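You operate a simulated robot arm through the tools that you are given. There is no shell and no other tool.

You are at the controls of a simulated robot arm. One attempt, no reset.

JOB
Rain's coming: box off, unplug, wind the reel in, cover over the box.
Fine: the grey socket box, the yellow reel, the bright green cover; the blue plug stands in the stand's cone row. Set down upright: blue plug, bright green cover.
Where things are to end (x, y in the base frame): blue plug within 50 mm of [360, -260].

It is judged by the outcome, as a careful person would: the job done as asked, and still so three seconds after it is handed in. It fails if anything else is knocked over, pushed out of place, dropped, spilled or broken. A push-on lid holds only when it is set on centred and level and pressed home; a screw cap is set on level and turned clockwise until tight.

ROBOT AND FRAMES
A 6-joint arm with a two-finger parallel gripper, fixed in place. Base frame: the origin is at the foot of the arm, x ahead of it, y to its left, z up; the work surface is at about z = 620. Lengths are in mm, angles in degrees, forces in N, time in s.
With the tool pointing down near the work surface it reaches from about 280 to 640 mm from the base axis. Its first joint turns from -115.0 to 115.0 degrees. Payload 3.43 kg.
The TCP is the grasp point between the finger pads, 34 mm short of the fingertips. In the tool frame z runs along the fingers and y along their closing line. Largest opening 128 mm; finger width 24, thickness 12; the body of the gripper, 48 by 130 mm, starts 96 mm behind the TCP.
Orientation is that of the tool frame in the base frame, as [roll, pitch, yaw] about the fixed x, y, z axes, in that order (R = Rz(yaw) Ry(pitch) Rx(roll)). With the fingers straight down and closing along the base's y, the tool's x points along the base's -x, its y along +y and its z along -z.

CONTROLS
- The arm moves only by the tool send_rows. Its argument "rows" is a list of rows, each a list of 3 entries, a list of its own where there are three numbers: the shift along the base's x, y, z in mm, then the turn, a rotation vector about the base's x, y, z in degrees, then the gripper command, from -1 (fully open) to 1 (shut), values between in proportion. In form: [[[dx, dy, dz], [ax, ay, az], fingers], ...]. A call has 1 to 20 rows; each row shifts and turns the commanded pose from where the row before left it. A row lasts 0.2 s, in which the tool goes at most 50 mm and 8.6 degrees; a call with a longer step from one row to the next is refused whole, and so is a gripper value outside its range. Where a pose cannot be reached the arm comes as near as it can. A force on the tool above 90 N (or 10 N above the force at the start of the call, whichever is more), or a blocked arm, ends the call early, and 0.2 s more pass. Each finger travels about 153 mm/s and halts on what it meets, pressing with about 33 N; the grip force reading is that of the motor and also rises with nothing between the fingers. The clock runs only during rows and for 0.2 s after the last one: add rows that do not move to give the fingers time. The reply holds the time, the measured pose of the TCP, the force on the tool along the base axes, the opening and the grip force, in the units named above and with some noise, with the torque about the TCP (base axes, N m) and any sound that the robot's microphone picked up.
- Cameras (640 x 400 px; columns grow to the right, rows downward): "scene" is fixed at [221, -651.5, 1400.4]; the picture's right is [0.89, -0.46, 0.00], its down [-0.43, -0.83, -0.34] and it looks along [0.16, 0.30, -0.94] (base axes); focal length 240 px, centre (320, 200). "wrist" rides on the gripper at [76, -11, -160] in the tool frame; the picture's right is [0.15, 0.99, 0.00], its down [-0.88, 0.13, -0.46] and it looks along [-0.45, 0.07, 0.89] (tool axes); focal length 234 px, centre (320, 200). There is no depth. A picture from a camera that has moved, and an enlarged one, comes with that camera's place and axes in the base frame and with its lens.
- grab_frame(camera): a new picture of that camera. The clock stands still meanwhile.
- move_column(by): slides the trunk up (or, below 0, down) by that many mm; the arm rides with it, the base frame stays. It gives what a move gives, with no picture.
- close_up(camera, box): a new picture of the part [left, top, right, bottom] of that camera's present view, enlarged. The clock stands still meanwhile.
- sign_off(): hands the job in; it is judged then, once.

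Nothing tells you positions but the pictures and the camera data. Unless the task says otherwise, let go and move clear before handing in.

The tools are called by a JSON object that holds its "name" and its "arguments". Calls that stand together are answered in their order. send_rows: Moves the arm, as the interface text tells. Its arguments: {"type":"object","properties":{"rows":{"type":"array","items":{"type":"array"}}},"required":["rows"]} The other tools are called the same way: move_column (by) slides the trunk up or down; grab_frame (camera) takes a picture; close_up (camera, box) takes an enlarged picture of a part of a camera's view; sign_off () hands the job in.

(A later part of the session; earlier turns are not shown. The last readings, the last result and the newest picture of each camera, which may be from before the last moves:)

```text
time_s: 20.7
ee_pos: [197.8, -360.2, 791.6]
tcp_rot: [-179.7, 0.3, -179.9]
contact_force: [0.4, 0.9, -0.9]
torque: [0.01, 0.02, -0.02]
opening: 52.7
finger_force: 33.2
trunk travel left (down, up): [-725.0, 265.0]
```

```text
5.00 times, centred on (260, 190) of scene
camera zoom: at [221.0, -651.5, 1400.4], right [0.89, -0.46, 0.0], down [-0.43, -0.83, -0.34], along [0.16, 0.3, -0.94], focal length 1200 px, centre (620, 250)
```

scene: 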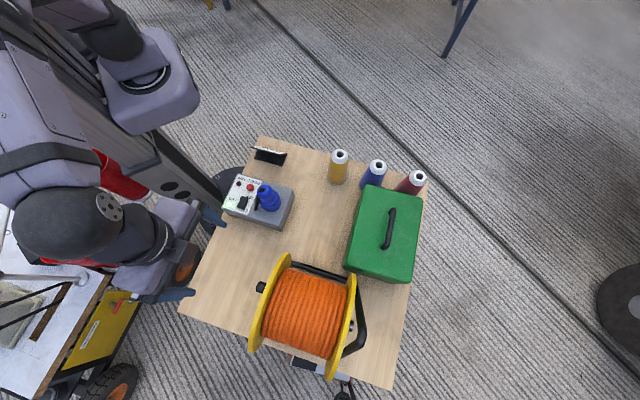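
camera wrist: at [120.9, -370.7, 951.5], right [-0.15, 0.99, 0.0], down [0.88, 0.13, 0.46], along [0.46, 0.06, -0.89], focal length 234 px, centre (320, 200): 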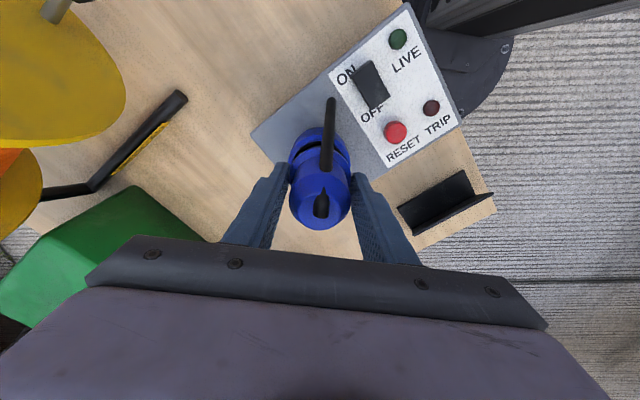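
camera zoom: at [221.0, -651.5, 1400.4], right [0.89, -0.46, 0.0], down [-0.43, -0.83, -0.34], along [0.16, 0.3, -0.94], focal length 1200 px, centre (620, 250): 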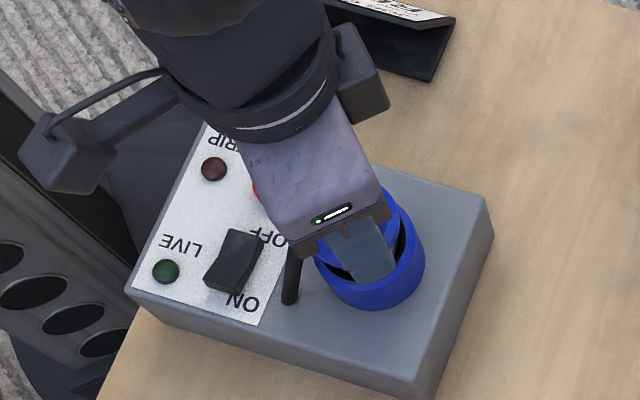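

The plug is leaving the socket, and the blue collar stays on the box. I'll keep lifting until it is well clear.

{"name": "send_rows", "arguments": {"rows": [[[0, 0, 8], [0, 0, 0], 1], [[0, 0, 10], [0, 0, 0], 1], [[0, 0, 15], [0, 0, 0], 1], [[0, 0, 20], [0, 0, 0], 1], [[0, 0, 25], [0, 0, 0], 1], [[0, 0, 25], [0, 0, 0], 1], [[0, 0, 0], [0, 0, 0], 1]]}}

{"name": "close_up", "arguments": {"camera": "wrist", "box": [230, 60, 430, 250]}}

{"name": "close_up", "arguments": {"camera": "scene", "box": [210, 110, 310, 230]}}

```text
time_s: 22.3
ee_pos: [197.2, -359.7, 894.1]
tcp_rot: [-179.8, 0.3, -180.0]
contact_force: [0.4, -0.4, -1.4]
torque: [0.01, -0.01, -0.02]
opening: 52.4
finger_force: 33.1
trunk travel left (down, up): [-725.0, 265.0]
```

```text
2.11 times, centred on (330, 155) of wrist
camera zoom: at [120.4, -371.1, 1054.9], right [-0.15, 0.99, 0.0], down [0.88, 0.13, 0.46], along [0.46, 0.06, -0.89], focal length 493 px, centre (299, 295)
```

zoom: 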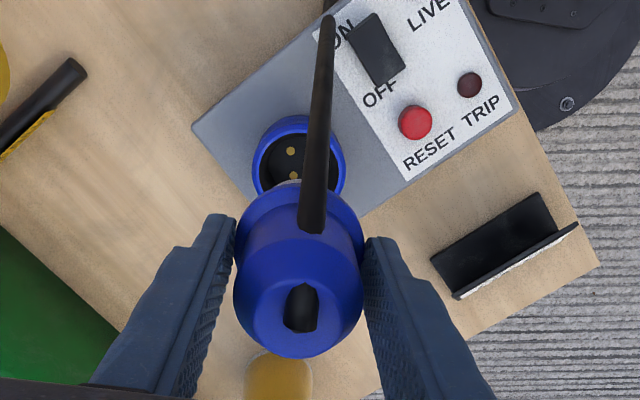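

```text
3.33 times, centred on (260, 170) of scene
camera zoom: at [221.0, -651.5, 1400.4], right [0.89, -0.46, 0.0], down [-0.43, -0.83, -0.34], along [0.16, 0.3, -0.94], focal length 800 px, centre (520, 300)
```

zoom: 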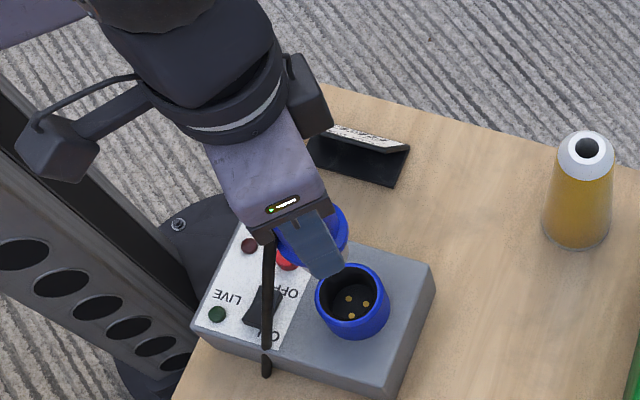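

The plug is free and light, at about 1.4 N. Its tail is long, so I'll raise it before crossing over the box, then check how the tail hangs.

{"name": "send_rows", "arguments": {"rows": [[[0, 0, 30], [0, 0, 0], 1], [[0, 0, 40], [0, 0, 0], 1], [[0, 0, 40], [0, 0, 0], 1], [[0, 0, 0], [0, 0, 0], 1]]}}

{"name": "grab_frame", "arguments": {"camera": "wrist"}}

{"name": "grab_frame", "arguments": {"camera": "scene"}}

{"name": "close_up", "arguments": {"camera": "scene", "box": [190, 70, 330, 230]}}

```text
time_s: 23.3
ee_pos: [198.9, -360.6, 1006.1]
tcp_rot: [-179.9, 0.3, -180.0]
contact_force: [-0.4, -0.4, -1.3]
torque: [-0.02, 0.01, 0.0]
opening: 52.4
finger_force: 33.3
trunk travel left (down, up): [-725.0, 265.0]
```

```text
taken
camera wrist: at [121.6, -371.5, 1165.3], right [-0.15, 0.99, 0.0], down [0.88, 0.13, 0.46], along [0.46, 0.06, -0.89], focal length 234 px, centre (320, 200)
```

wrist: 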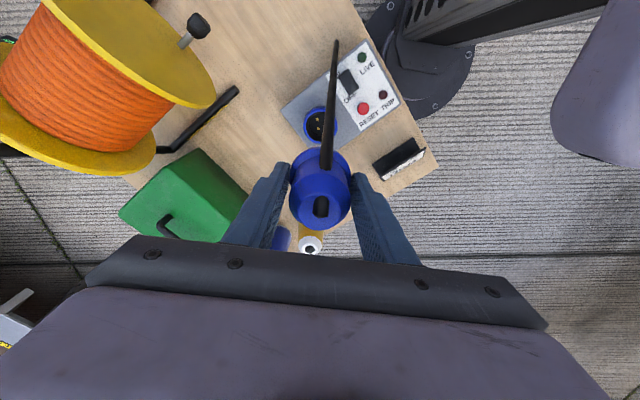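

```text
taken
```

scene: 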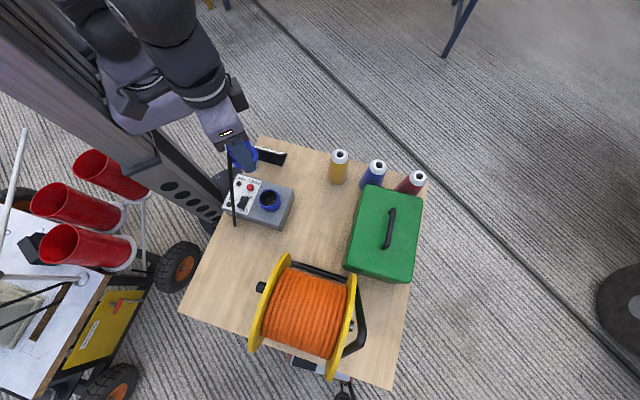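

```text
2.50 times, centred on (260, 150) of scene
camera zoom: at [221.0, -651.5, 1400.4], right [0.89, -0.46, 0.0], down [-0.43, -0.83, -0.34], along [0.16, 0.3, -0.94], focal length 600 px, centre (470, 325)
```

zoom: 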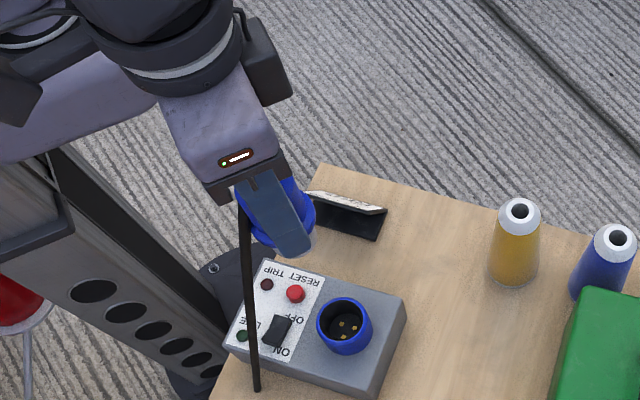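

The tail is rigid and passes straight through surfaces with no resistance, so it is only visual. I'll carry the plug over to (360, -260).

{"name": "send_rows", "arguments": {"rows": [[[40, 25, 0], [0, 0, 0], 1], [[40, 25, 0], [0, 0, 0], 1], [[40, 25, 0], [0, 0, 0], 1], [[41, 25.5, 0], [0, 0, 0], 1], [[0, 0, -40], [0, 0, 0], 1], [[0, 0, -40], [0, 0, 0], 1], [[0, 0, -40], [0, 0, 0], 1], [[0, 0, -40], [0, 0, 0], 1], [[0, 0, 0], [0, 0, 0], 1]]}}

{"name": "grab_frame", "arguments": {"camera": "wrist"}}

{"name": "close_up", "arguments": {"camera": "scene", "box": [220, 70, 380, 230]}}

```text
time_s: 25.3
ee_pos: [359.5, -260.0, 843.0]
tcp_rot: [-179.7, 0.4, -179.9]
contact_force: [0.7, 0.7, -0.3]
torque: [0.02, 0.01, 0.02]
opening: 52.2
finger_force: 33.2
trunk travel left (down, up): [-725.0, 265.0]
```

```text
taken
camera wrist: at [282.0, -270.2, 1003.9], right [-0.15, 0.99, 0.0], down [0.88, 0.13, 0.46], along [0.46, 0.06, -0.89], focal length 234 px, centre (320, 200)
```

wrist: 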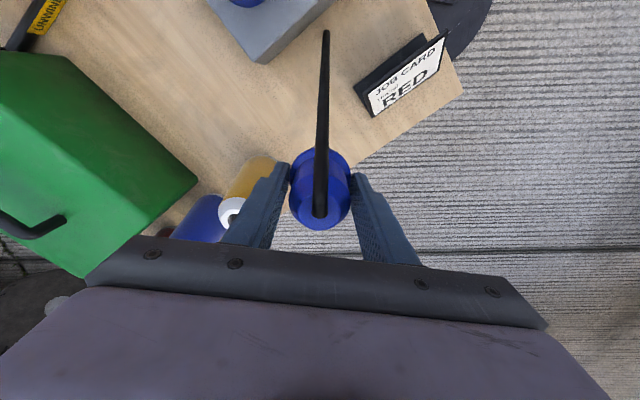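

```text
2.50 times, centred on (300, 150) of scene
camera zoom: at [221.0, -651.5, 1400.4], right [0.89, -0.46, 0.0], down [-0.43, -0.83, -0.34], along [0.16, 0.3, -0.94], focal length 600 px, centre (370, 325)
```

zoom: 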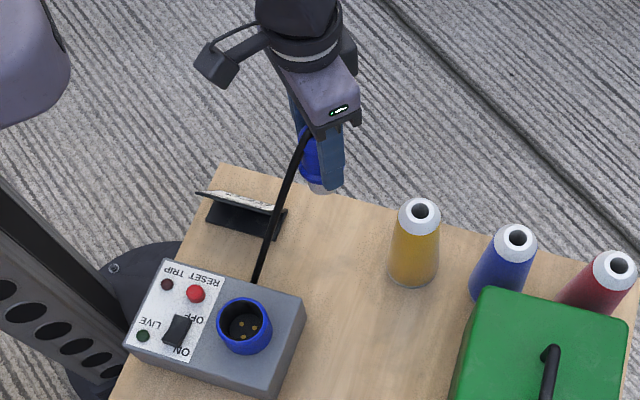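

The plug is over its spot at (359.5, -260). I'll lower it, then creep down until it touches the table.

{"name": "send_rows", "arguments": {"rows": [[[0, 0, -40], [0, 0, 0], 1], [[0, 0, -40], [0, 0, 0], 1], [[0, 0, -35], [0, 0, 0], 1], [[0, 0, 0], [0, 0, 0], 1]]}}

{"name": "close_up", "arguments": {"camera": "wrist", "box": [230, 60, 430, 250]}}

{"name": "close_up", "arguments": {"camera": "scene", "box": [250, 100, 350, 200]}}

```text
time_s: 26.3
ee_pos: [358.7, -258.3, 729.0]
tcp_rot: [-179.8, 0.4, -180.0]
contact_force: [0.0, 0.1, -1.1]
torque: [0.0, 0.02, 0.01]
opening: 52.4
finger_force: 33.1
trunk travel left (down, up): [-725.0, 265.0]
```

```text
2.11 times, centred on (330, 155) of wrist
camera zoom: at [281.1, -270.2, 888.6], right [-0.15, 0.99, 0.0], down [0.88, 0.13, 0.46], along [0.46, 0.06, -0.89], focal length 493 px, centre (299, 295)
```

zoom: 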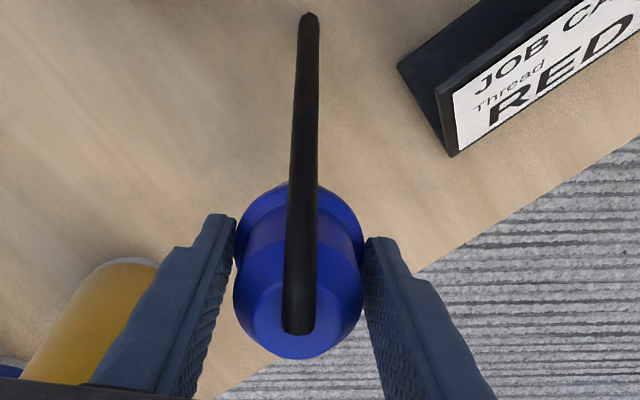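

```text
4.00 times, centred on (300, 150) of scene
camera zoom: at [221.0, -651.5, 1400.4], right [0.89, -0.46, 0.0], down [-0.43, -0.83, -0.34], along [0.16, 0.3, -0.94], focal length 960 px, centre (400, 400)
```

zoom: 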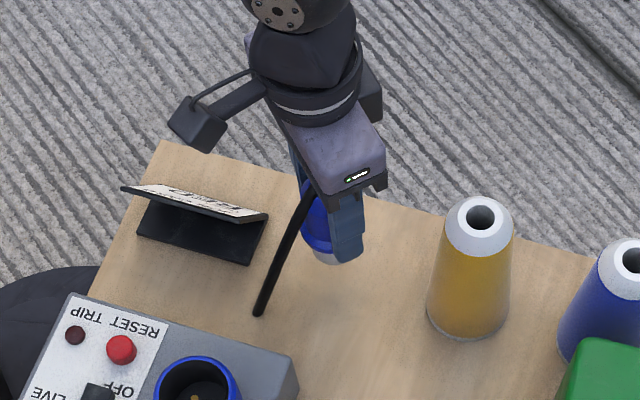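

{"name": "send_rows", "arguments": {"rows": [[[0, -1, -5], [0, 0, 0], 1], [[0, 0, -5], [0, 0, 0], 1], [[0, 0, -5], [0, 0, 0], 1], [[0, 0, -5], [0, 0, 0], 1], [[0, 0, 0], [0, 0, 0], 1]]}}

{"name": "close_up", "arguments": {"camera": "scene", "box": [270, 120, 330, 180]}}

```text
time_s: 27.5
ee_pos: [359.2, -260.1, 708.6]
tcp_rot: [-179.8, 0.3, 180.0]
contact_force: [0.3, -0.4, -1.2]
torque: [-0.02, 0.0, -0.01]
opening: 52.4
finger_force: 33.3
trunk travel left (down, up): [-725.0, 265.0]
```

```text
6.67 times, centred on (300, 150) of scene
camera zoom: at [221.0, -651.5, 1400.4], right [0.89, -0.46, 0.0], down [-0.43, -0.83, -0.34], along [0.16, 0.3, -0.94], focal length 1600 px, centre (453, 533)
```

zoom: 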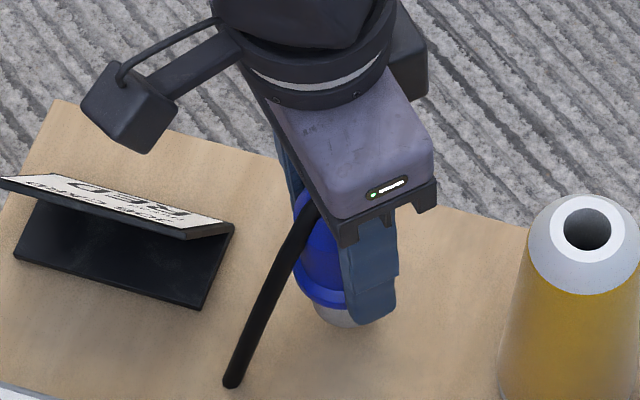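

{"name": "send_rows", "arguments": {"rows": [[[0, 0, -5], [0, 0, 0], 1], [[0, 0, -4], [0, 0, 0], 1], [[0, 0, -3], [0, 0, 0], 1], [[0, 0, 0], [0, 0, 0], 1]]}}

```text
time_s: 28.5
ee_pos: [358.8, -259.9, 697.1]
tcp_rot: [-179.8, 0.3, -180.0]
contact_force: [0.2, 0.1, -1.3]
torque: [0.0, -0.02, 0.0]
opening: 52.5
finger_force: 32.9
trunk travel left (down, up): [-725.0, 265.0]
```

The plug hasn't touched yet at TCP z 697, so I'll keep creeping down.

{"name": "send_rows", "arguments": {"rows": [[[0, 0, -3], [0, 0, 0], 1], [[0, 0, -3], [0, 0, 0], 1], [[0, 0, 0], [0, 0, 0], 1]]}}

{"name": "close_up", "arguments": {"camera": "scene", "box": [270, 130, 330, 180]}}

```text
time_s: 29.3
ee_pos: [359.4, -260.7, 691.7]
tcp_rot: [-179.8, 0.4, -180.0]
contact_force: [-0.4, 0.1, 1.2]
torque: [-0.04, -0.01, -0.04]
opening: 52.6
finger_force: 33.0
trunk travel left (down, up): [-725.0, 265.0]
```

```text
8.00 times, centred on (300, 155) of scene
camera zoom: at [221.0, -651.5, 1400.4], right [0.89, -0.46, 0.0], down [-0.43, -0.83, -0.34], along [0.16, 0.3, -0.94], focal length 1920 px, centre (480, 560)
```

zoom: 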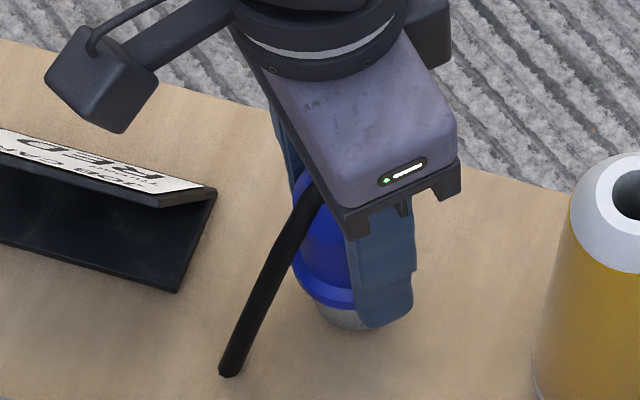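

{"name": "send_rows", "arguments": {"rows": [[[0, 0, -1], [0, 0, 0], 1], [[0, 0, -1], [0, 0, 0], 1], [[0, 0, 0], [0, 0, 0], 1]]}}

```text
time_s: 30.1
ee_pos: [358.0, -259.7, 691.5]
tcp_rot: [-179.6, 0.5, -180.0]
contact_force: [-2.5, 2.2, 24.8]
torque: [0.12, 0.29, -0.04]
opening: 52.5
finger_force: 32.8
trunk travel left (down, up): [-725.0, 265.0]
```

The plug is firmly on the table. I'll ease the pressure, open the fingers evenly and lift straight away.

{"name": "send_rows", "arguments": {"rows": [[[0, 0, 1.5], [0, 0, 0], 1], [[0, 0, 0], [0, 0, 0], 0.15], [[0, 0, 0], [0, 0, 0], 0], [[0, 0, 0], [0, 0, 0], -0.3], [[0, 0, 0], [0, 0, 0], -0.5], [[0, 0, 0], [0, 0, 0], -0.5]]}}

{"name": "close_up", "arguments": {"camera": "wrist", "box": [230, 60, 430, 250]}}

{"name": "close_up", "arguments": {"camera": "scene", "box": [270, 130, 330, 180]}}

```text
time_s: 31.5
ee_pos: [360.1, -261.4, 691.5]
tcp_rot: [-179.8, 0.4, 180.0]
contact_force: [0.7, 0.0, -0.2]
torque: [0.0, 0.0, 0.04]
opening: 95.7
finger_force: 0.1
trunk travel left (down, up): [-725.0, 265.0]
```

```text
2.11 times, centred on (330, 155) of wrist
camera zoom: at [282.2, -271.5, 851.5], right [-0.15, 0.99, 0.0], down [0.88, 0.13, 0.46], along [0.46, 0.06, -0.89], focal length 493 px, centre (299, 295)
```

zoom: 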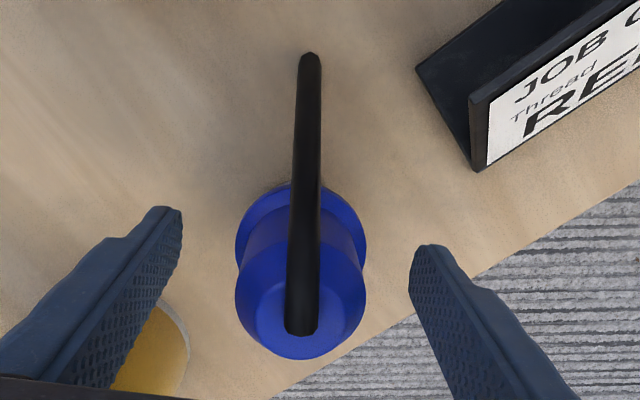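

```text
8.00 times, centred on (300, 155) of scene
camera zoom: at [221.0, -651.5, 1400.4], right [0.89, -0.46, 0.0], down [-0.43, -0.83, -0.34], along [0.16, 0.3, -0.94], focal length 1920 px, centre (480, 560)
```

zoom: 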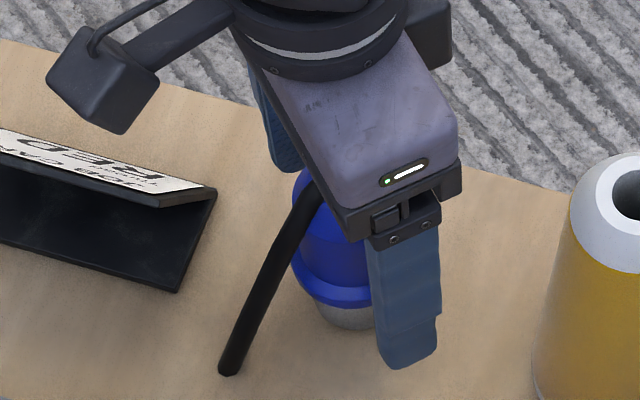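

{"name": "send_rows", "arguments": {"rows": [[[0, 0, 10], [0, 0, 0], -0.5], [[0, 0, 30], [0, 0, 0], -0.5], [[0, 0, 45], [0, 0, 0], -0.5], [[0, 0, 45], [0, 0, 0], -0.5], [[0, 0, 45], [0, 0, 0], -0.5], [[0, 0, 45], [0, 0, 0], -1], [[0, 0, 0], [0, 0, 0], -1]]}}

{"name": "grab_frame", "arguments": {"camera": "wrist"}}

{"name": "close_up", "arguments": {"camera": "scene", "box": [230, 110, 370, 230]}}

```text
time_s: 33.1
ee_pos: [359.4, -261.5, 912.3]
tcp_rot: [-179.8, 0.4, -179.9]
contact_force: [0.1, 0.1, -0.5]
torque: [0.01, -0.01, 0.0]
opening: 127.9
finger_force: 0.0
trunk travel left (down, up): [-725.0, 265.0]
```

```text
taken
camera wrist: at [282.8, -271.9, 1071.7], right [-0.15, 0.99, 0.0], down [0.88, 0.13, 0.46], along [0.46, 0.06, -0.89], focal length 234 px, centre (320, 200)
```

wrist: 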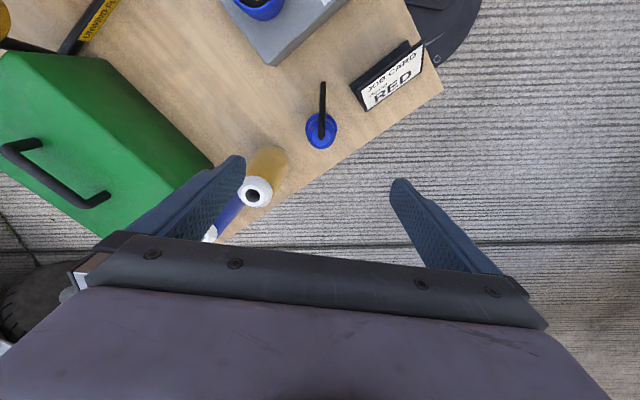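

```text
3.33 times, centred on (300, 170) of scene
camera zoom: at [221.0, -651.5, 1400.4], right [0.89, -0.46, 0.0], down [-0.43, -0.83, -0.34], along [0.16, 0.3, -0.94], focal length 800 px, centre (387, 300)
```

zoom: 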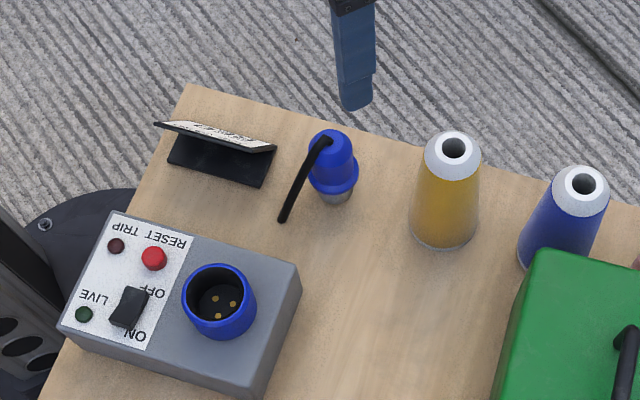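

The blue plug stands upright at about (360, -260). Next is the reel: I'll bring the gripper to the crank side, tilted so the wrist stays clear of the flange, and look closely.

{"name": "send_rows", "arguments": {"rows": [[[-33, -26, 0], [0, 0, -7.5], -1], [[-33, -26, 0], [0, 0, -7.5], -1], [[-33, -26, 0], [0, 0, -7.5], -1], [[-33, -26, 0], [0, 0, -7.5], -1], [[-33, -26, 0], [0, 0, -7.5], -1], [[-33, -26, 0], [0, 0, -7.5], -1], [[-33, -26, -5], [-5.3, -5.3, 0], -1], [[-33, -26, -5], [-5.3, -5.3, 0], -1], [[-33, -26, -5], [-5.3, -5.3, 0], -1], [[-33, -24, -5], [-5.3, -5.3, 0], -1], [[-5, 0, -10], [0, 0, 0], -1], [[0, 0, 0], [0, 0, 0], -1]]}}

{"name": "grab_frame", "arguments": {"camera": "wrist"}}

{"name": "grab_frame", "arguments": {"camera": "scene"}}

```text
time_s: 35.7
ee_pos: [23.8, -519.6, 881.3]
tcp_rot: [-179.9, 30.4, 135.0]
contact_force: [0.1, -0.6, 0.2]
torque: [-0.01, -0.03, -0.03]
opening: 128.0
finger_force: 0.0
trunk travel left (down, up): [-725.0, 265.0]
```

```text
taken
camera wrist: at [-87.3, -423.1, 982.0], right [0.61, 0.79, -0.08], down [0.47, -0.28, 0.84], along [0.64, -0.55, -0.54], focal length 234 px, centre (320, 200)
```

wrist: 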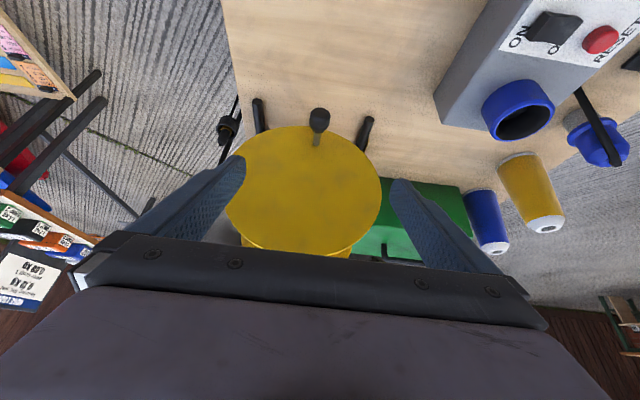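

```text
taken
```

scene: 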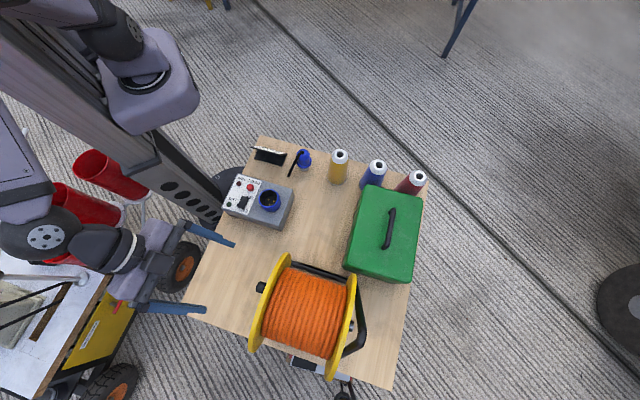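

{"name": "close_up", "arguments": {"camera": "wrist", "box": [215, 80, 395, 250]}}

{"name": "close_up", "arguments": {"camera": "scene", "box": [240, 245, 370, 390]}}

```text
2.35 times, centred on (305, 165) of wrist
camera zoom: at [-87.3, -423.1, 982.0], right [0.61, 0.79, -0.08], down [0.47, -0.28, 0.84], along [0.64, -0.55, -0.54], focal length 551 px, centre (355, 282)
```

zoom: 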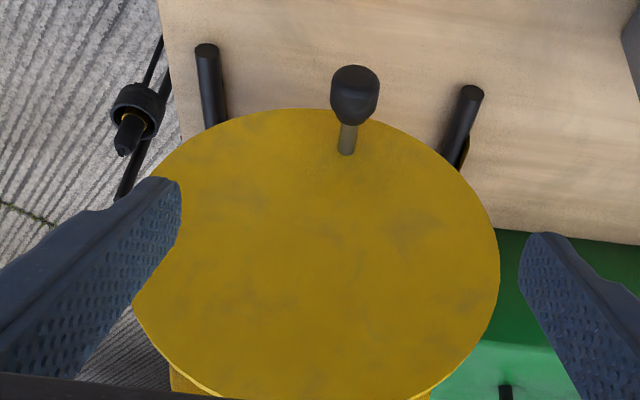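

```text
2.76 times, centred on (305, 318) of scene
camera zoom: at [221.0, -651.5, 1400.4], right [0.89, -0.46, 0.0], down [-0.43, -0.83, -0.34], along [0.16, 0.3, -0.94], focal length 662 px, centre (361, -124)
```

zoom: 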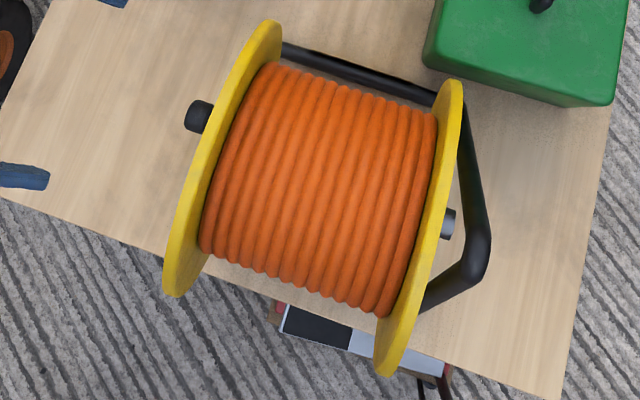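

The knob centre triangulates to about (77.5, -577, 700). The reel axis is at z ≈ 771 and the crank radius is about 72 mm. I'll move in along the finger direction and straddle the knob.

{"name": "send_rows", "arguments": {"rows": [[[8, -10, -38], [0, 0, 0], -1], [[8, -10, -38], [0, 0, 0], -1], [[9, -9, -36], [0, 0, 0], -1], [[0, 0, 0], [0, 0, 0], -1]]}}

{"name": "grab_frame", "arguments": {"camera": "wrist"}}

{"name": "close_up", "arguments": {"camera": "scene", "box": [180, 220, 340, 390]}}

```text
time_s: 36.7
ee_pos: [48.5, -547.9, 769.2]
tcp_rot: [-179.7, 30.5, 135.2]
contact_force: [-0.3, -0.5, -0.6]
torque: [0.02, -0.01, 0.04]
opening: 128.2
finger_force: 0.0
trunk travel left (down, up): [-725.0, 265.0]
```

```text
taken
camera wrist: at [-62.3, -452.4, 870.2], right [0.61, 0.79, -0.08], down [0.47, -0.28, 0.84], along [0.64, -0.55, -0.54], focal length 234 px, centre (320, 200)
```

wrist: 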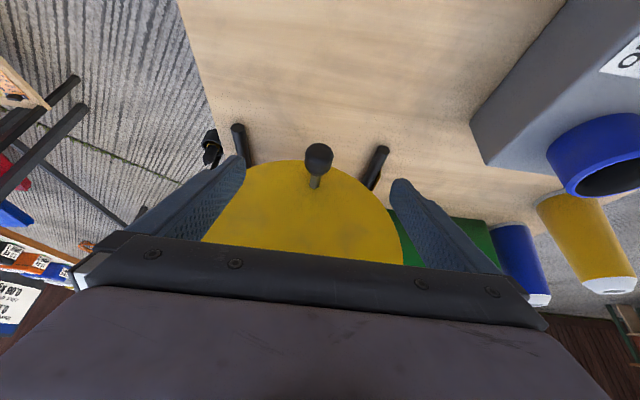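

```text
2.35 times, centred on (260, 305) of scene
camera zoom: at [221.0, -651.5, 1400.4], right [0.89, -0.46, 0.0], down [-0.43, -0.83, -0.34], along [0.16, 0.3, -0.94], focal length 565 px, centre (461, -47)
```

zoom: 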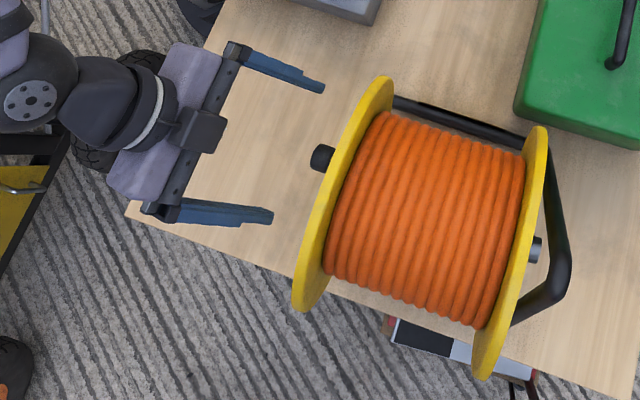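

{"name": "send_rows", "arguments": {"rows": [[[14, -14, -34], [0, 0, 0], -1], [[14.5, -14.5, -34], [0, 0, 0], -1], [[0, 0, 0], [0, 0, 0], -1]]}}

{"name": "grab_frame", "arguments": {"camera": "wrist"}}

{"name": "close_up", "arguments": {"camera": "scene", "box": [200, 230, 320, 350]}}

```text
time_s: 37.5
ee_pos: [78.4, -576.1, 702.3]
tcp_rot: [-179.7, 30.3, 135.0]
contact_force: [0.5, 0.6, -0.2]
torque: [0.02, 0.01, 0.0]
opening: 128.1
finger_force: 0.0
trunk travel left (down, up): [-725.0, 265.0]
```

```text
taken
camera wrist: at [-33.4, -480.9, 802.2], right [0.61, 0.79, -0.08], down [0.47, -0.28, 0.84], along [0.64, -0.55, -0.54], focal length 234 px, centre (320, 200)
```

wrist: 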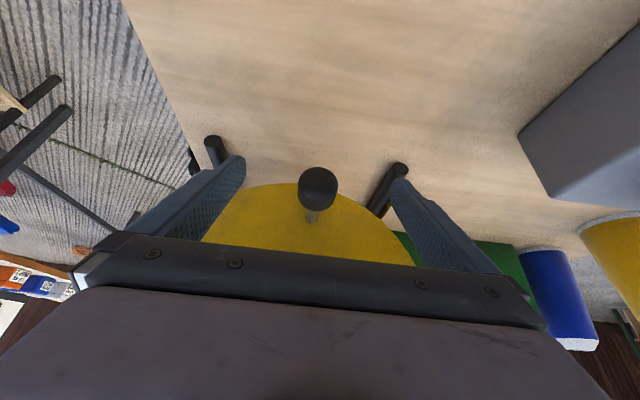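

```text
3.33 times, centred on (260, 290) of scene
camera zoom: at [221.0, -651.5, 1400.4], right [0.89, -0.46, 0.0], down [-0.43, -0.83, -0.34], along [0.16, 0.3, -0.94], focal length 800 px, centre (520, -100)
```

zoom: 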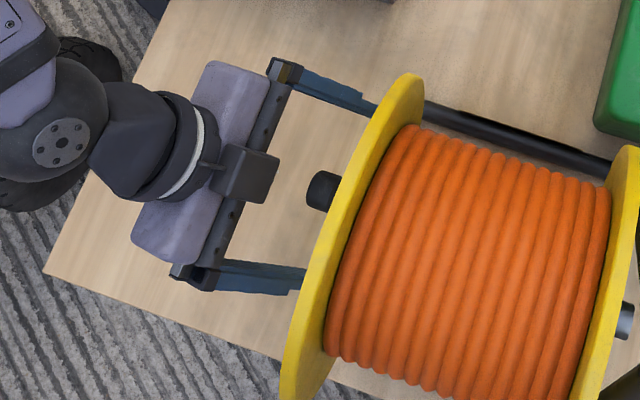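

{"name": "send_rows", "arguments": {"rows": [[[0, 0, 0], [0, 0, 0], 0], [[0, 0, 0], [0, 0, 0], 0.4], [[0, 0, 0], [0, 0, 0], 1], [[0, 0, 0], [0, 0, 0], 1]]}}

{"name": "grab_frame", "arguments": {"camera": "wrist"}}

```text
time_s: 38.5
ee_pos: [76.9, -576.4, 701.1]
tcp_rot: [-179.8, 30.2, 135.0]
contact_force: [-1.3, -1.2, -0.2]
torque: [0.02, -0.11, -0.02]
opening: 29.3
finger_force: 45.2
trunk travel left (down, up): [-725.0, 265.0]
```

```text
taken
camera wrist: at [-33.8, -481.0, 802.5], right [0.61, 0.79, -0.08], down [0.47, -0.28, 0.84], along [0.64, -0.55, -0.54], focal length 234 px, centre (320, 200)
```

wrist: 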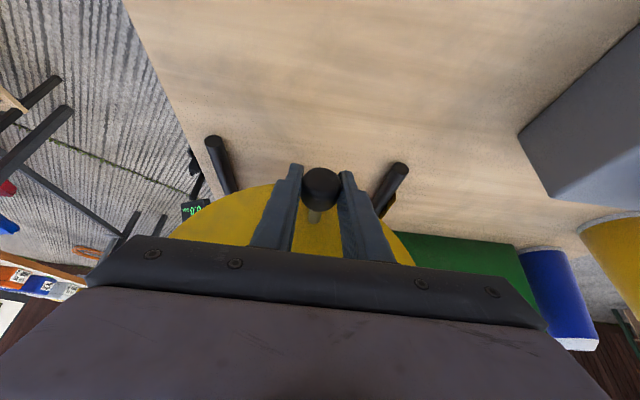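

{"name": "close_up", "arguments": {"camera": "wrist", "box": [160, 180, 240, 240]}}

{"name": "close_up", "arguments": {"camera": "wrist", "box": [200, 120, 440, 270]}}

```text
6.67 times, centred on (200, 210) of wrist
camera zoom: at [-33.8, -481.0, 802.5], right [0.61, 0.79, -0.08], down [0.47, -0.28, 0.84], along [0.64, -0.55, -0.54], focal length 1561 px, centre (1120, 133)
```

zoom: 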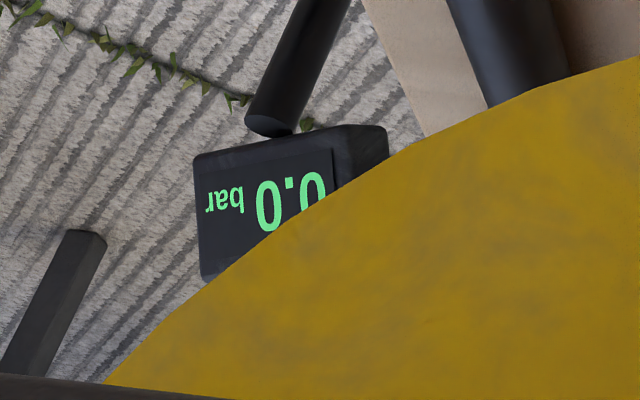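

```text
2.67 times, centred on (320, 195) of wrist
camera zoom: at [-33.8, -481.0, 802.5], right [0.61, 0.79, -0.08], down [0.47, -0.28, 0.84], along [0.64, -0.55, -0.54], focal length 624 px, centre (320, 213)
```

zoom: 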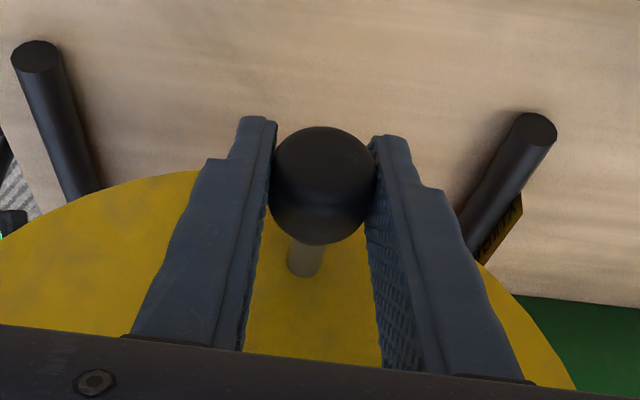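

The knob is gripped at 29 mm. I'll start turning clockwise as seen from the crank side, a little at a time, and watch the forces and sounds.

{"name": "send_rows", "arguments": {"rows": [[[8.5, 8.5, 2.6], [0, 0, 0], 1], [[8.05, 8.05, 4.65], [0, 0, 0], 1], [[7.35, 7.35, 6.55], [0, 0, 0], 1], [[0, 0, 0], [0, 0, 0], 1]]}}

{"name": "close_up", "arguments": {"camera": "wrist", "box": [200, 120, 440, 270]}}

{"name": "close_up", "arguments": {"camera": "scene", "box": [200, 230, 370, 390]}}

```text
time_s: 39.5
ee_pos: [102.1, -552.4, 715.1]
tcp_rot: [-179.9, 30.3, 135.0]
contact_force: [-7.6, 0.1, -0.3]
torque: [0.18, -0.16, -0.23]
opening: 29.6
finger_force: 44.9
trunk travel left (down, up): [-725.0, 265.0]
```

```text
2.67 times, centred on (320, 195) of wrist
camera zoom: at [-9.6, -456.4, 815.8], right [0.61, 0.79, -0.08], down [0.47, -0.28, 0.84], along [0.64, -0.55, -0.54], focal length 624 px, centre (320, 213)
```

zoom: 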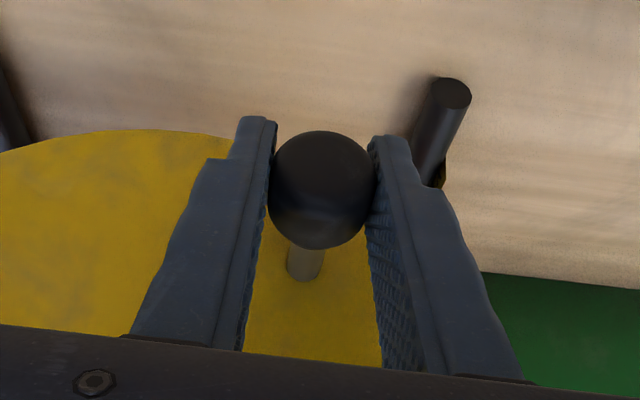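

```text
2.50 times, centred on (285, 310) of scene
camera zoom: at [221.0, -651.5, 1400.4], right [0.89, -0.46, 0.0], down [-0.43, -0.83, -0.34], along [0.16, 0.3, -0.94], focal length 600 px, centre (408, -75)
```

zoom: 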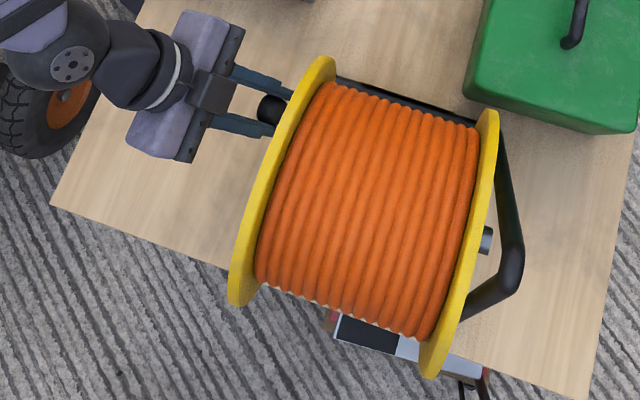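

{"name": "send_rows", "arguments": {"rows": [[[9.32, 9.32, 13.04], [0, 0, 0], 1], [[6.61, 6.61, 16.0], [0, 0, 0], 1], [[3.45, 3.45, 17.88], [0, 0, 0], 1], [[0.07, 0.07, 18.53], [0, 0, 0], 1], [[0, 0, 0], [0, 0, 0], 1]]}}

{"name": "grab_frame", "arguments": {"camera": "wrist"}}

{"name": "close_up", "arguments": {"camera": "scene", "box": [200, 230, 370, 390]}}

```text
time_s: 40.7
ee_pos: [123.6, -530.6, 779.4]
tcp_rot: [179.8, 30.2, 135.0]
contact_force: [4.5, 12.5, -8.9]
torque: [0.65, -0.2, 0.13]
opening: 29.6
finger_force: 45.2
trunk travel left (down, up): [-725.0, 265.0]
```

```text
taken
camera wrist: at [11.7, -435.9, 879.2], right [0.61, 0.79, -0.07], down [0.47, -0.28, 0.84], along [0.64, -0.54, -0.54], focal length 234 px, centre (320, 200)
```

wrist: 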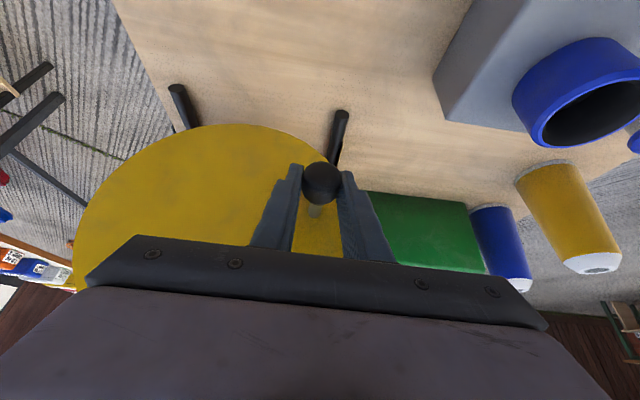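

```text
2.50 times, centred on (285, 310) of scene
camera zoom: at [221.0, -651.5, 1400.4], right [0.89, -0.46, 0.0], down [-0.43, -0.83, -0.34], along [0.16, 0.3, -0.94], focal length 600 px, centre (408, -75)
```

zoom: 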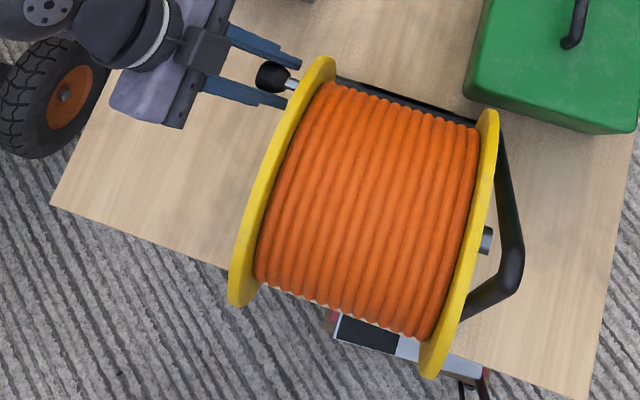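

The reel turns freely. The readings fit a circle centred at (t -363, z 776) with R ≈ 75.5, so I'll use that refined path and keep going clockwise over the top.

{"name": "send_rows", "arguments": {"rows": [[[0.5, 0.5, 19], [0, 0, 0], 1], [[-6, -6, 17.8], [0, 0, 0], 1], [[-9.05, -9.05, 15], [0, 0, 0], 1], [[-11.45, -11.45, 11.2], [0, 0, 0], 1], [[-13.15, -13.15, 6.5], [0, 0, 0], 1], [[-13.85, -13.85, 1.6], [0, 0, 0], 1], [[0, 0, 0], [0, 0, 0], 1]]}}

{"name": "grab_frame", "arguments": {"camera": "wrist"}}

{"name": "close_up", "arguments": {"camera": "scene", "box": [200, 230, 370, 390]}}

```text
time_s: 42.3
ee_pos: [70.1, -584.8, 855.6]
tcp_rot: [-179.2, 30.9, 135.2]
contact_force: [11.1, 4.9, 31.1]
torque: [-0.37, -0.34, 0.1]
opening: 29.3
finger_force: 44.7
trunk travel left (down, up): [-725.0, 265.0]
```

```text
taken
camera wrist: at [-42.3, -488.4, 956.4], right [0.61, 0.79, -0.09], down [0.47, -0.27, 0.84], along [0.64, -0.55, -0.53], focal length 234 px, centre (320, 200)
```

wrist: 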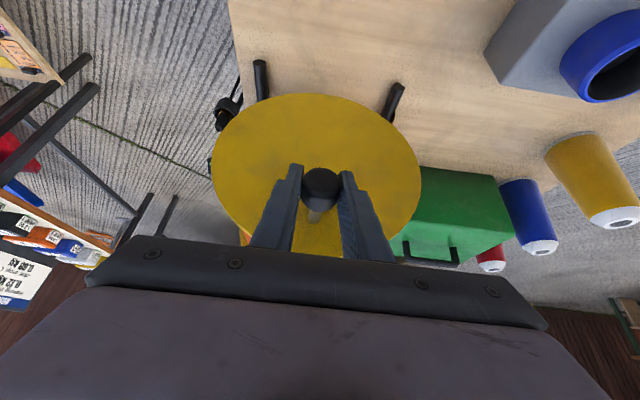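

```text
2.50 times, centred on (285, 310) of scene
camera zoom: at [221.0, -651.5, 1400.4], right [0.89, -0.46, 0.0], down [-0.43, -0.83, -0.34], along [0.16, 0.3, -0.94], focal length 600 px, centre (408, -75)
```

zoom: 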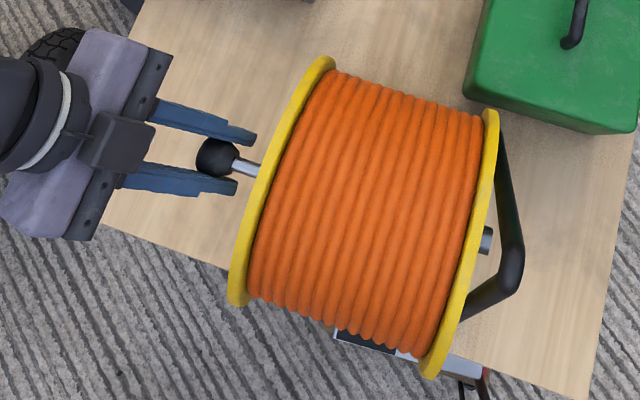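

The orange coil is visibly thicker than before, so clockwise is winding in. Updated crank circle: centre (t -365.5, z 778), R ≈ 77.8. I'll carry on down the far side.

{"name": "send_rows", "arguments": {"rows": [[[-13.2, -13.2, 1.7], [0, 0, 0], 1], [[-13.3, -13.3, -7.7], [0, 0, 0], 1], [[-11.4, -11.4, -12.4], [0, 0, 0], 1], [[-8.77, -8.77, -16.1], [0, 0, 0], 1], [[-5.44, -5.44, -18.8], [0, 0, 0], 1], [[-1.9, -1.9, -20.1], [0, 0, 0], 1], [[0, 0, 0], [0, 0, 0], 1]]}}

{"name": "grab_frame", "arguments": {"camera": "wrist"}}

{"name": "close_up", "arguments": {"camera": "scene", "box": [200, 230, 370, 390]}}

```text
time_s: 43.0
ee_pos: [69.8, -585.9, 850.4]
tcp_rot: [173.3, 30.2, 135.4]
contact_force: [12.7, 33.2, 27.7]
torque: [0.16, -0.57, -0.11]
opening: 29.6
finger_force: 44.6
trunk travel left (down, up): [-725.0, 265.0]
stopped in row 3: the force on the tool passed its limit at 99 N (the readings are from after the stop); the commanded pose is now the measured one
```

```text
taken
camera wrist: at [-54.7, -505.7, 949.2], right [0.56, 0.83, 0.03], down [0.43, -0.31, 0.85], along [0.71, -0.46, -0.53], focal length 234 px, centre (320, 200)
```

wrist: 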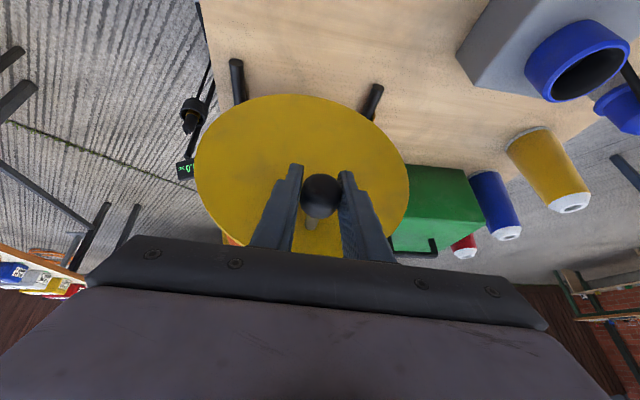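

```text
2.50 times, centred on (285, 310) of scene
camera zoom: at [221.0, -651.5, 1400.4], right [0.89, -0.46, 0.0], down [-0.43, -0.83, -0.34], along [0.16, 0.3, -0.94], focal length 600 px, centre (408, -75)
```

zoom: 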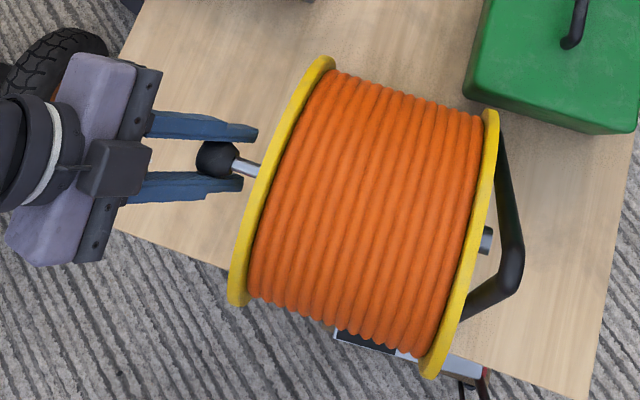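

The knob now hits a hard stop after half a turn. The coil has grown from well inside the flanges to nearly the rim, so the reel is fully wound. I'll let go gently and back out along the finger direction.

{"name": "send_rows", "arguments": {"rows": [[[0, 0, 0], [0, 0, 0], 0.4], [[0, 0, 0], [0, 0, 0], 0], [[0, 0, 0], [0, 0, 0], -0.6], [[0, 0, 0], [0, 0, 0], -0.6]]}}

{"name": "grab_frame", "arguments": {"camera": "wrist"}}

{"name": "close_up", "arguments": {"camera": "scene", "box": [200, 230, 370, 390]}}

```text
time_s: 44.0
ee_pos: [64.6, -594.5, 844.0]
tcp_rot: [174.1, 29.9, 135.3]
contact_force: [0.9, 1.2, 0.3]
torque: [-0.02, 0.0, -0.01]
opening: 102.5
finger_force: 0.0
trunk travel left (down, up): [-725.0, 265.0]
```

```text
taken
camera wrist: at [-57.8, -512.5, 944.2], right [0.57, 0.82, 0.02], down [0.44, -0.32, 0.84], along [0.7, -0.47, -0.54], focal length 234 px, centre (320, 200)
```

wrist: 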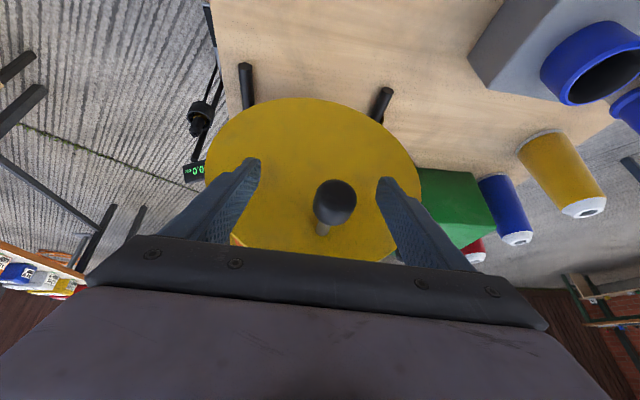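

```text
2.50 times, centred on (285, 310) of scene
camera zoom: at [221.0, -651.5, 1400.4], right [0.89, -0.46, 0.0], down [-0.43, -0.83, -0.34], along [0.16, 0.3, -0.94], focal length 600 px, centre (408, -75)
```

zoom: 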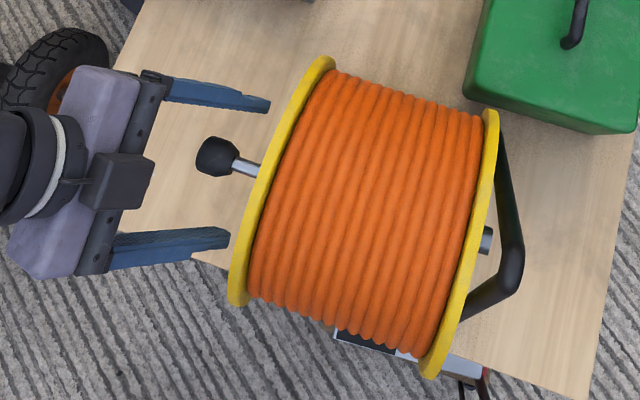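

The wound reel holds with the knob at the top. I'll square the wrist, back out and level the tool.

{"name": "send_rows", "arguments": {"rows": [[[-8, 8, 20], [-3.63, 3.6, -2.94], -0.6], [[-14, 14, 34], [0, 0, 0], -0.6], [[-14, 14, 34], [0, 0, 0], -0.6], [[0, 0, 10], [5.3, 5.3, 0], -1], [[0, 0, 10], [5.3, 5.3, 0], -1], [[0, 0, 10], [5.3, 5.3, 0], -1], [[0, 0, 0], [5.3, 5.3, 0], -1], [[0, 0, 0], [0, 0, 0], -1]]}}

{"name": "grab_frame", "arguments": {"camera": "scene"}}

```text
time_s: 45.8
ee_pos: [29.2, -559.0, 962.3]
tcp_rot: [179.9, -0.2, 135.1]
contact_force: [-0.4, 0.7, 0.1]
torque: [-0.01, 0.0, -0.01]
opening: 128.1
finger_force: 0.1
trunk travel left (down, up): [-725.0, 265.0]
```

```text
taken
```

scene: 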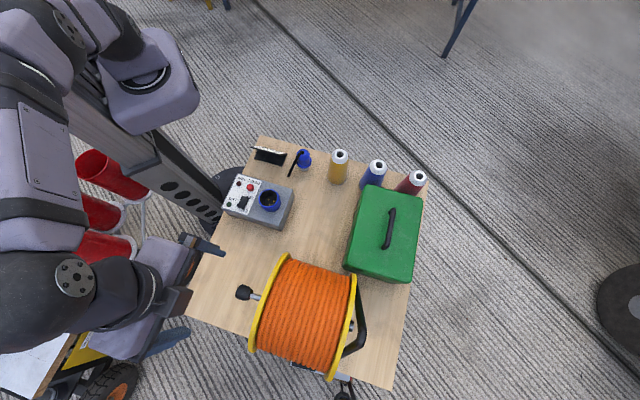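

{"name": "send_rows", "arguments": {"rows": [[[26, 5, 0], [0, 0, 7.5], -1], [[26, 5, 0], [0, 0, 7.5], -1], [[26, 5, 0], [0, 0, 7.5], -1], [[26, 5, 0], [0, 0, 7.5], -1], [[26, 5, 0], [0, 0, 7.5], -1], [[26, 5, 0], [0, 0, 7.5], -1], [[26, 5, 0], [0, 0, 7.5], -1], [[26, 5, 0], [0, 0, 7.5], -1], [[26, 5, 0], [0, 0, 7.5], -1], [[26, 5, 0], [0, 0, 7.5], -1], [[26, 5, 0], [0, 0, 7.5], -1], [[26, 5, 0], [0, 0, 7.5], -1], [[0, 0, 0], [0, 0, 0], -1]]}}

{"name": "grab_frame", "arguments": {"camera": "wrist"}}

{"name": "close_up", "arguments": {"camera": "scene", "box": [320, 140, 460, 290]}}

```text
time_s: 48.6
ee_pos: [342.4, -498.2, 962.5]
tcp_rot: [180.0, -0.1, -134.8]
contact_force: [-0.4, 0.5, 1.1]
torque: [-0.01, 0.04, -0.01]
opening: 128.0
finger_force: 0.2
trunk travel left (down, up): [-725.0, 265.0]
```

```text
taken
camera wrist: at [295.7, -559.9, 1123.2], right [-0.81, 0.59, 0.0], down [0.53, 0.72, 0.45], along [0.27, 0.37, -0.89], focal length 234 px, centre (320, 200)
```

wrist: 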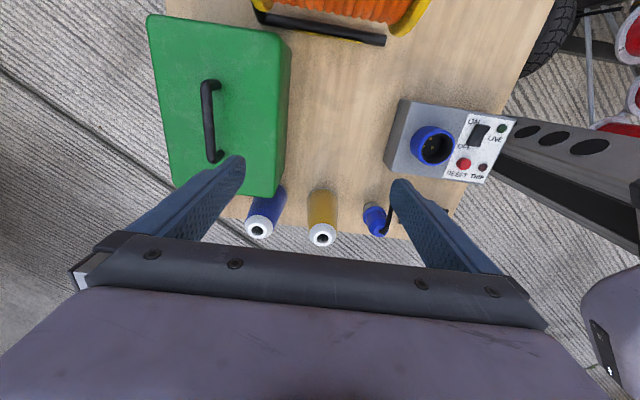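

```text
2.67 times, centred on (390, 215) of scene
camera zoom: at [221.0, -651.5, 1400.4], right [0.89, -0.46, 0.0], down [-0.43, -0.83, -0.34], along [0.16, 0.3, -0.94], focal length 640 px, centre (133, 160)
```

zoom: 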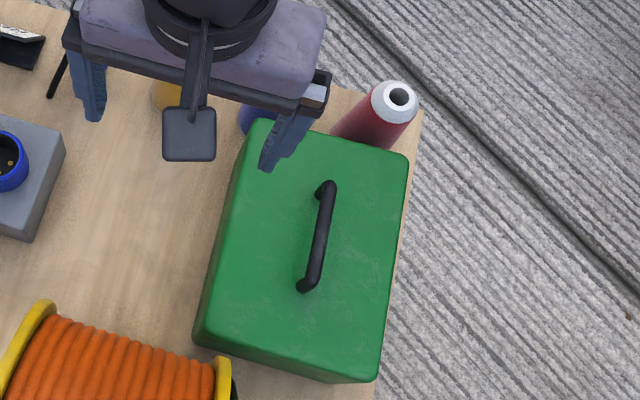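

{"name": "close_up", "arguments": {"camera": "wrist", "box": [130, 0, 310, 210]}}

{"name": "close_up", "arguments": {"camera": "wrist", "box": [370, 80, 530, 200]}}

```text
1.90 times, centred on (220, 105) of wrist
camera zoom: at [295.7, -559.9, 1123.2], right [-0.81, 0.59, 0.0], down [0.53, 0.72, 0.45], along [0.27, 0.37, -0.89], focal length 446 px, centre (510, 381)
```

zoom: 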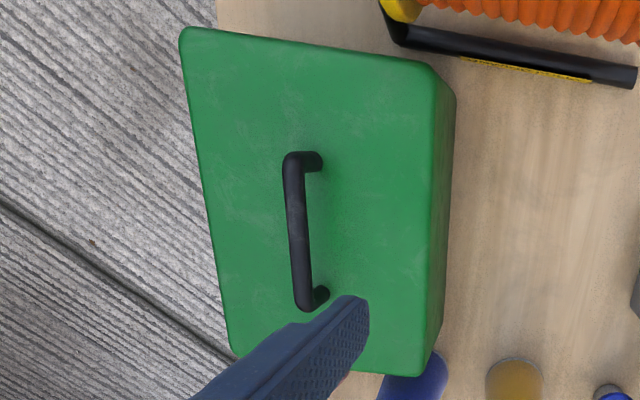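

```text
3.33 times, centred on (450, 140) of wrist
camera zoom: at [295.7, -559.9, 1123.2], right [-0.81, 0.59, 0.0], down [0.53, 0.72, 0.45], along [0.27, 0.37, -0.89], focal length 781 px, centre (-113, 400)
```

zoom: 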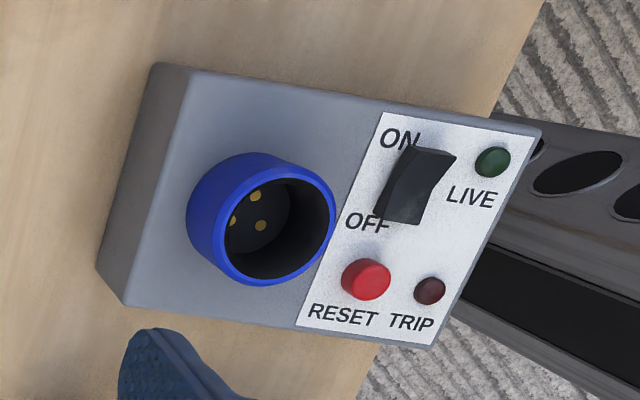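

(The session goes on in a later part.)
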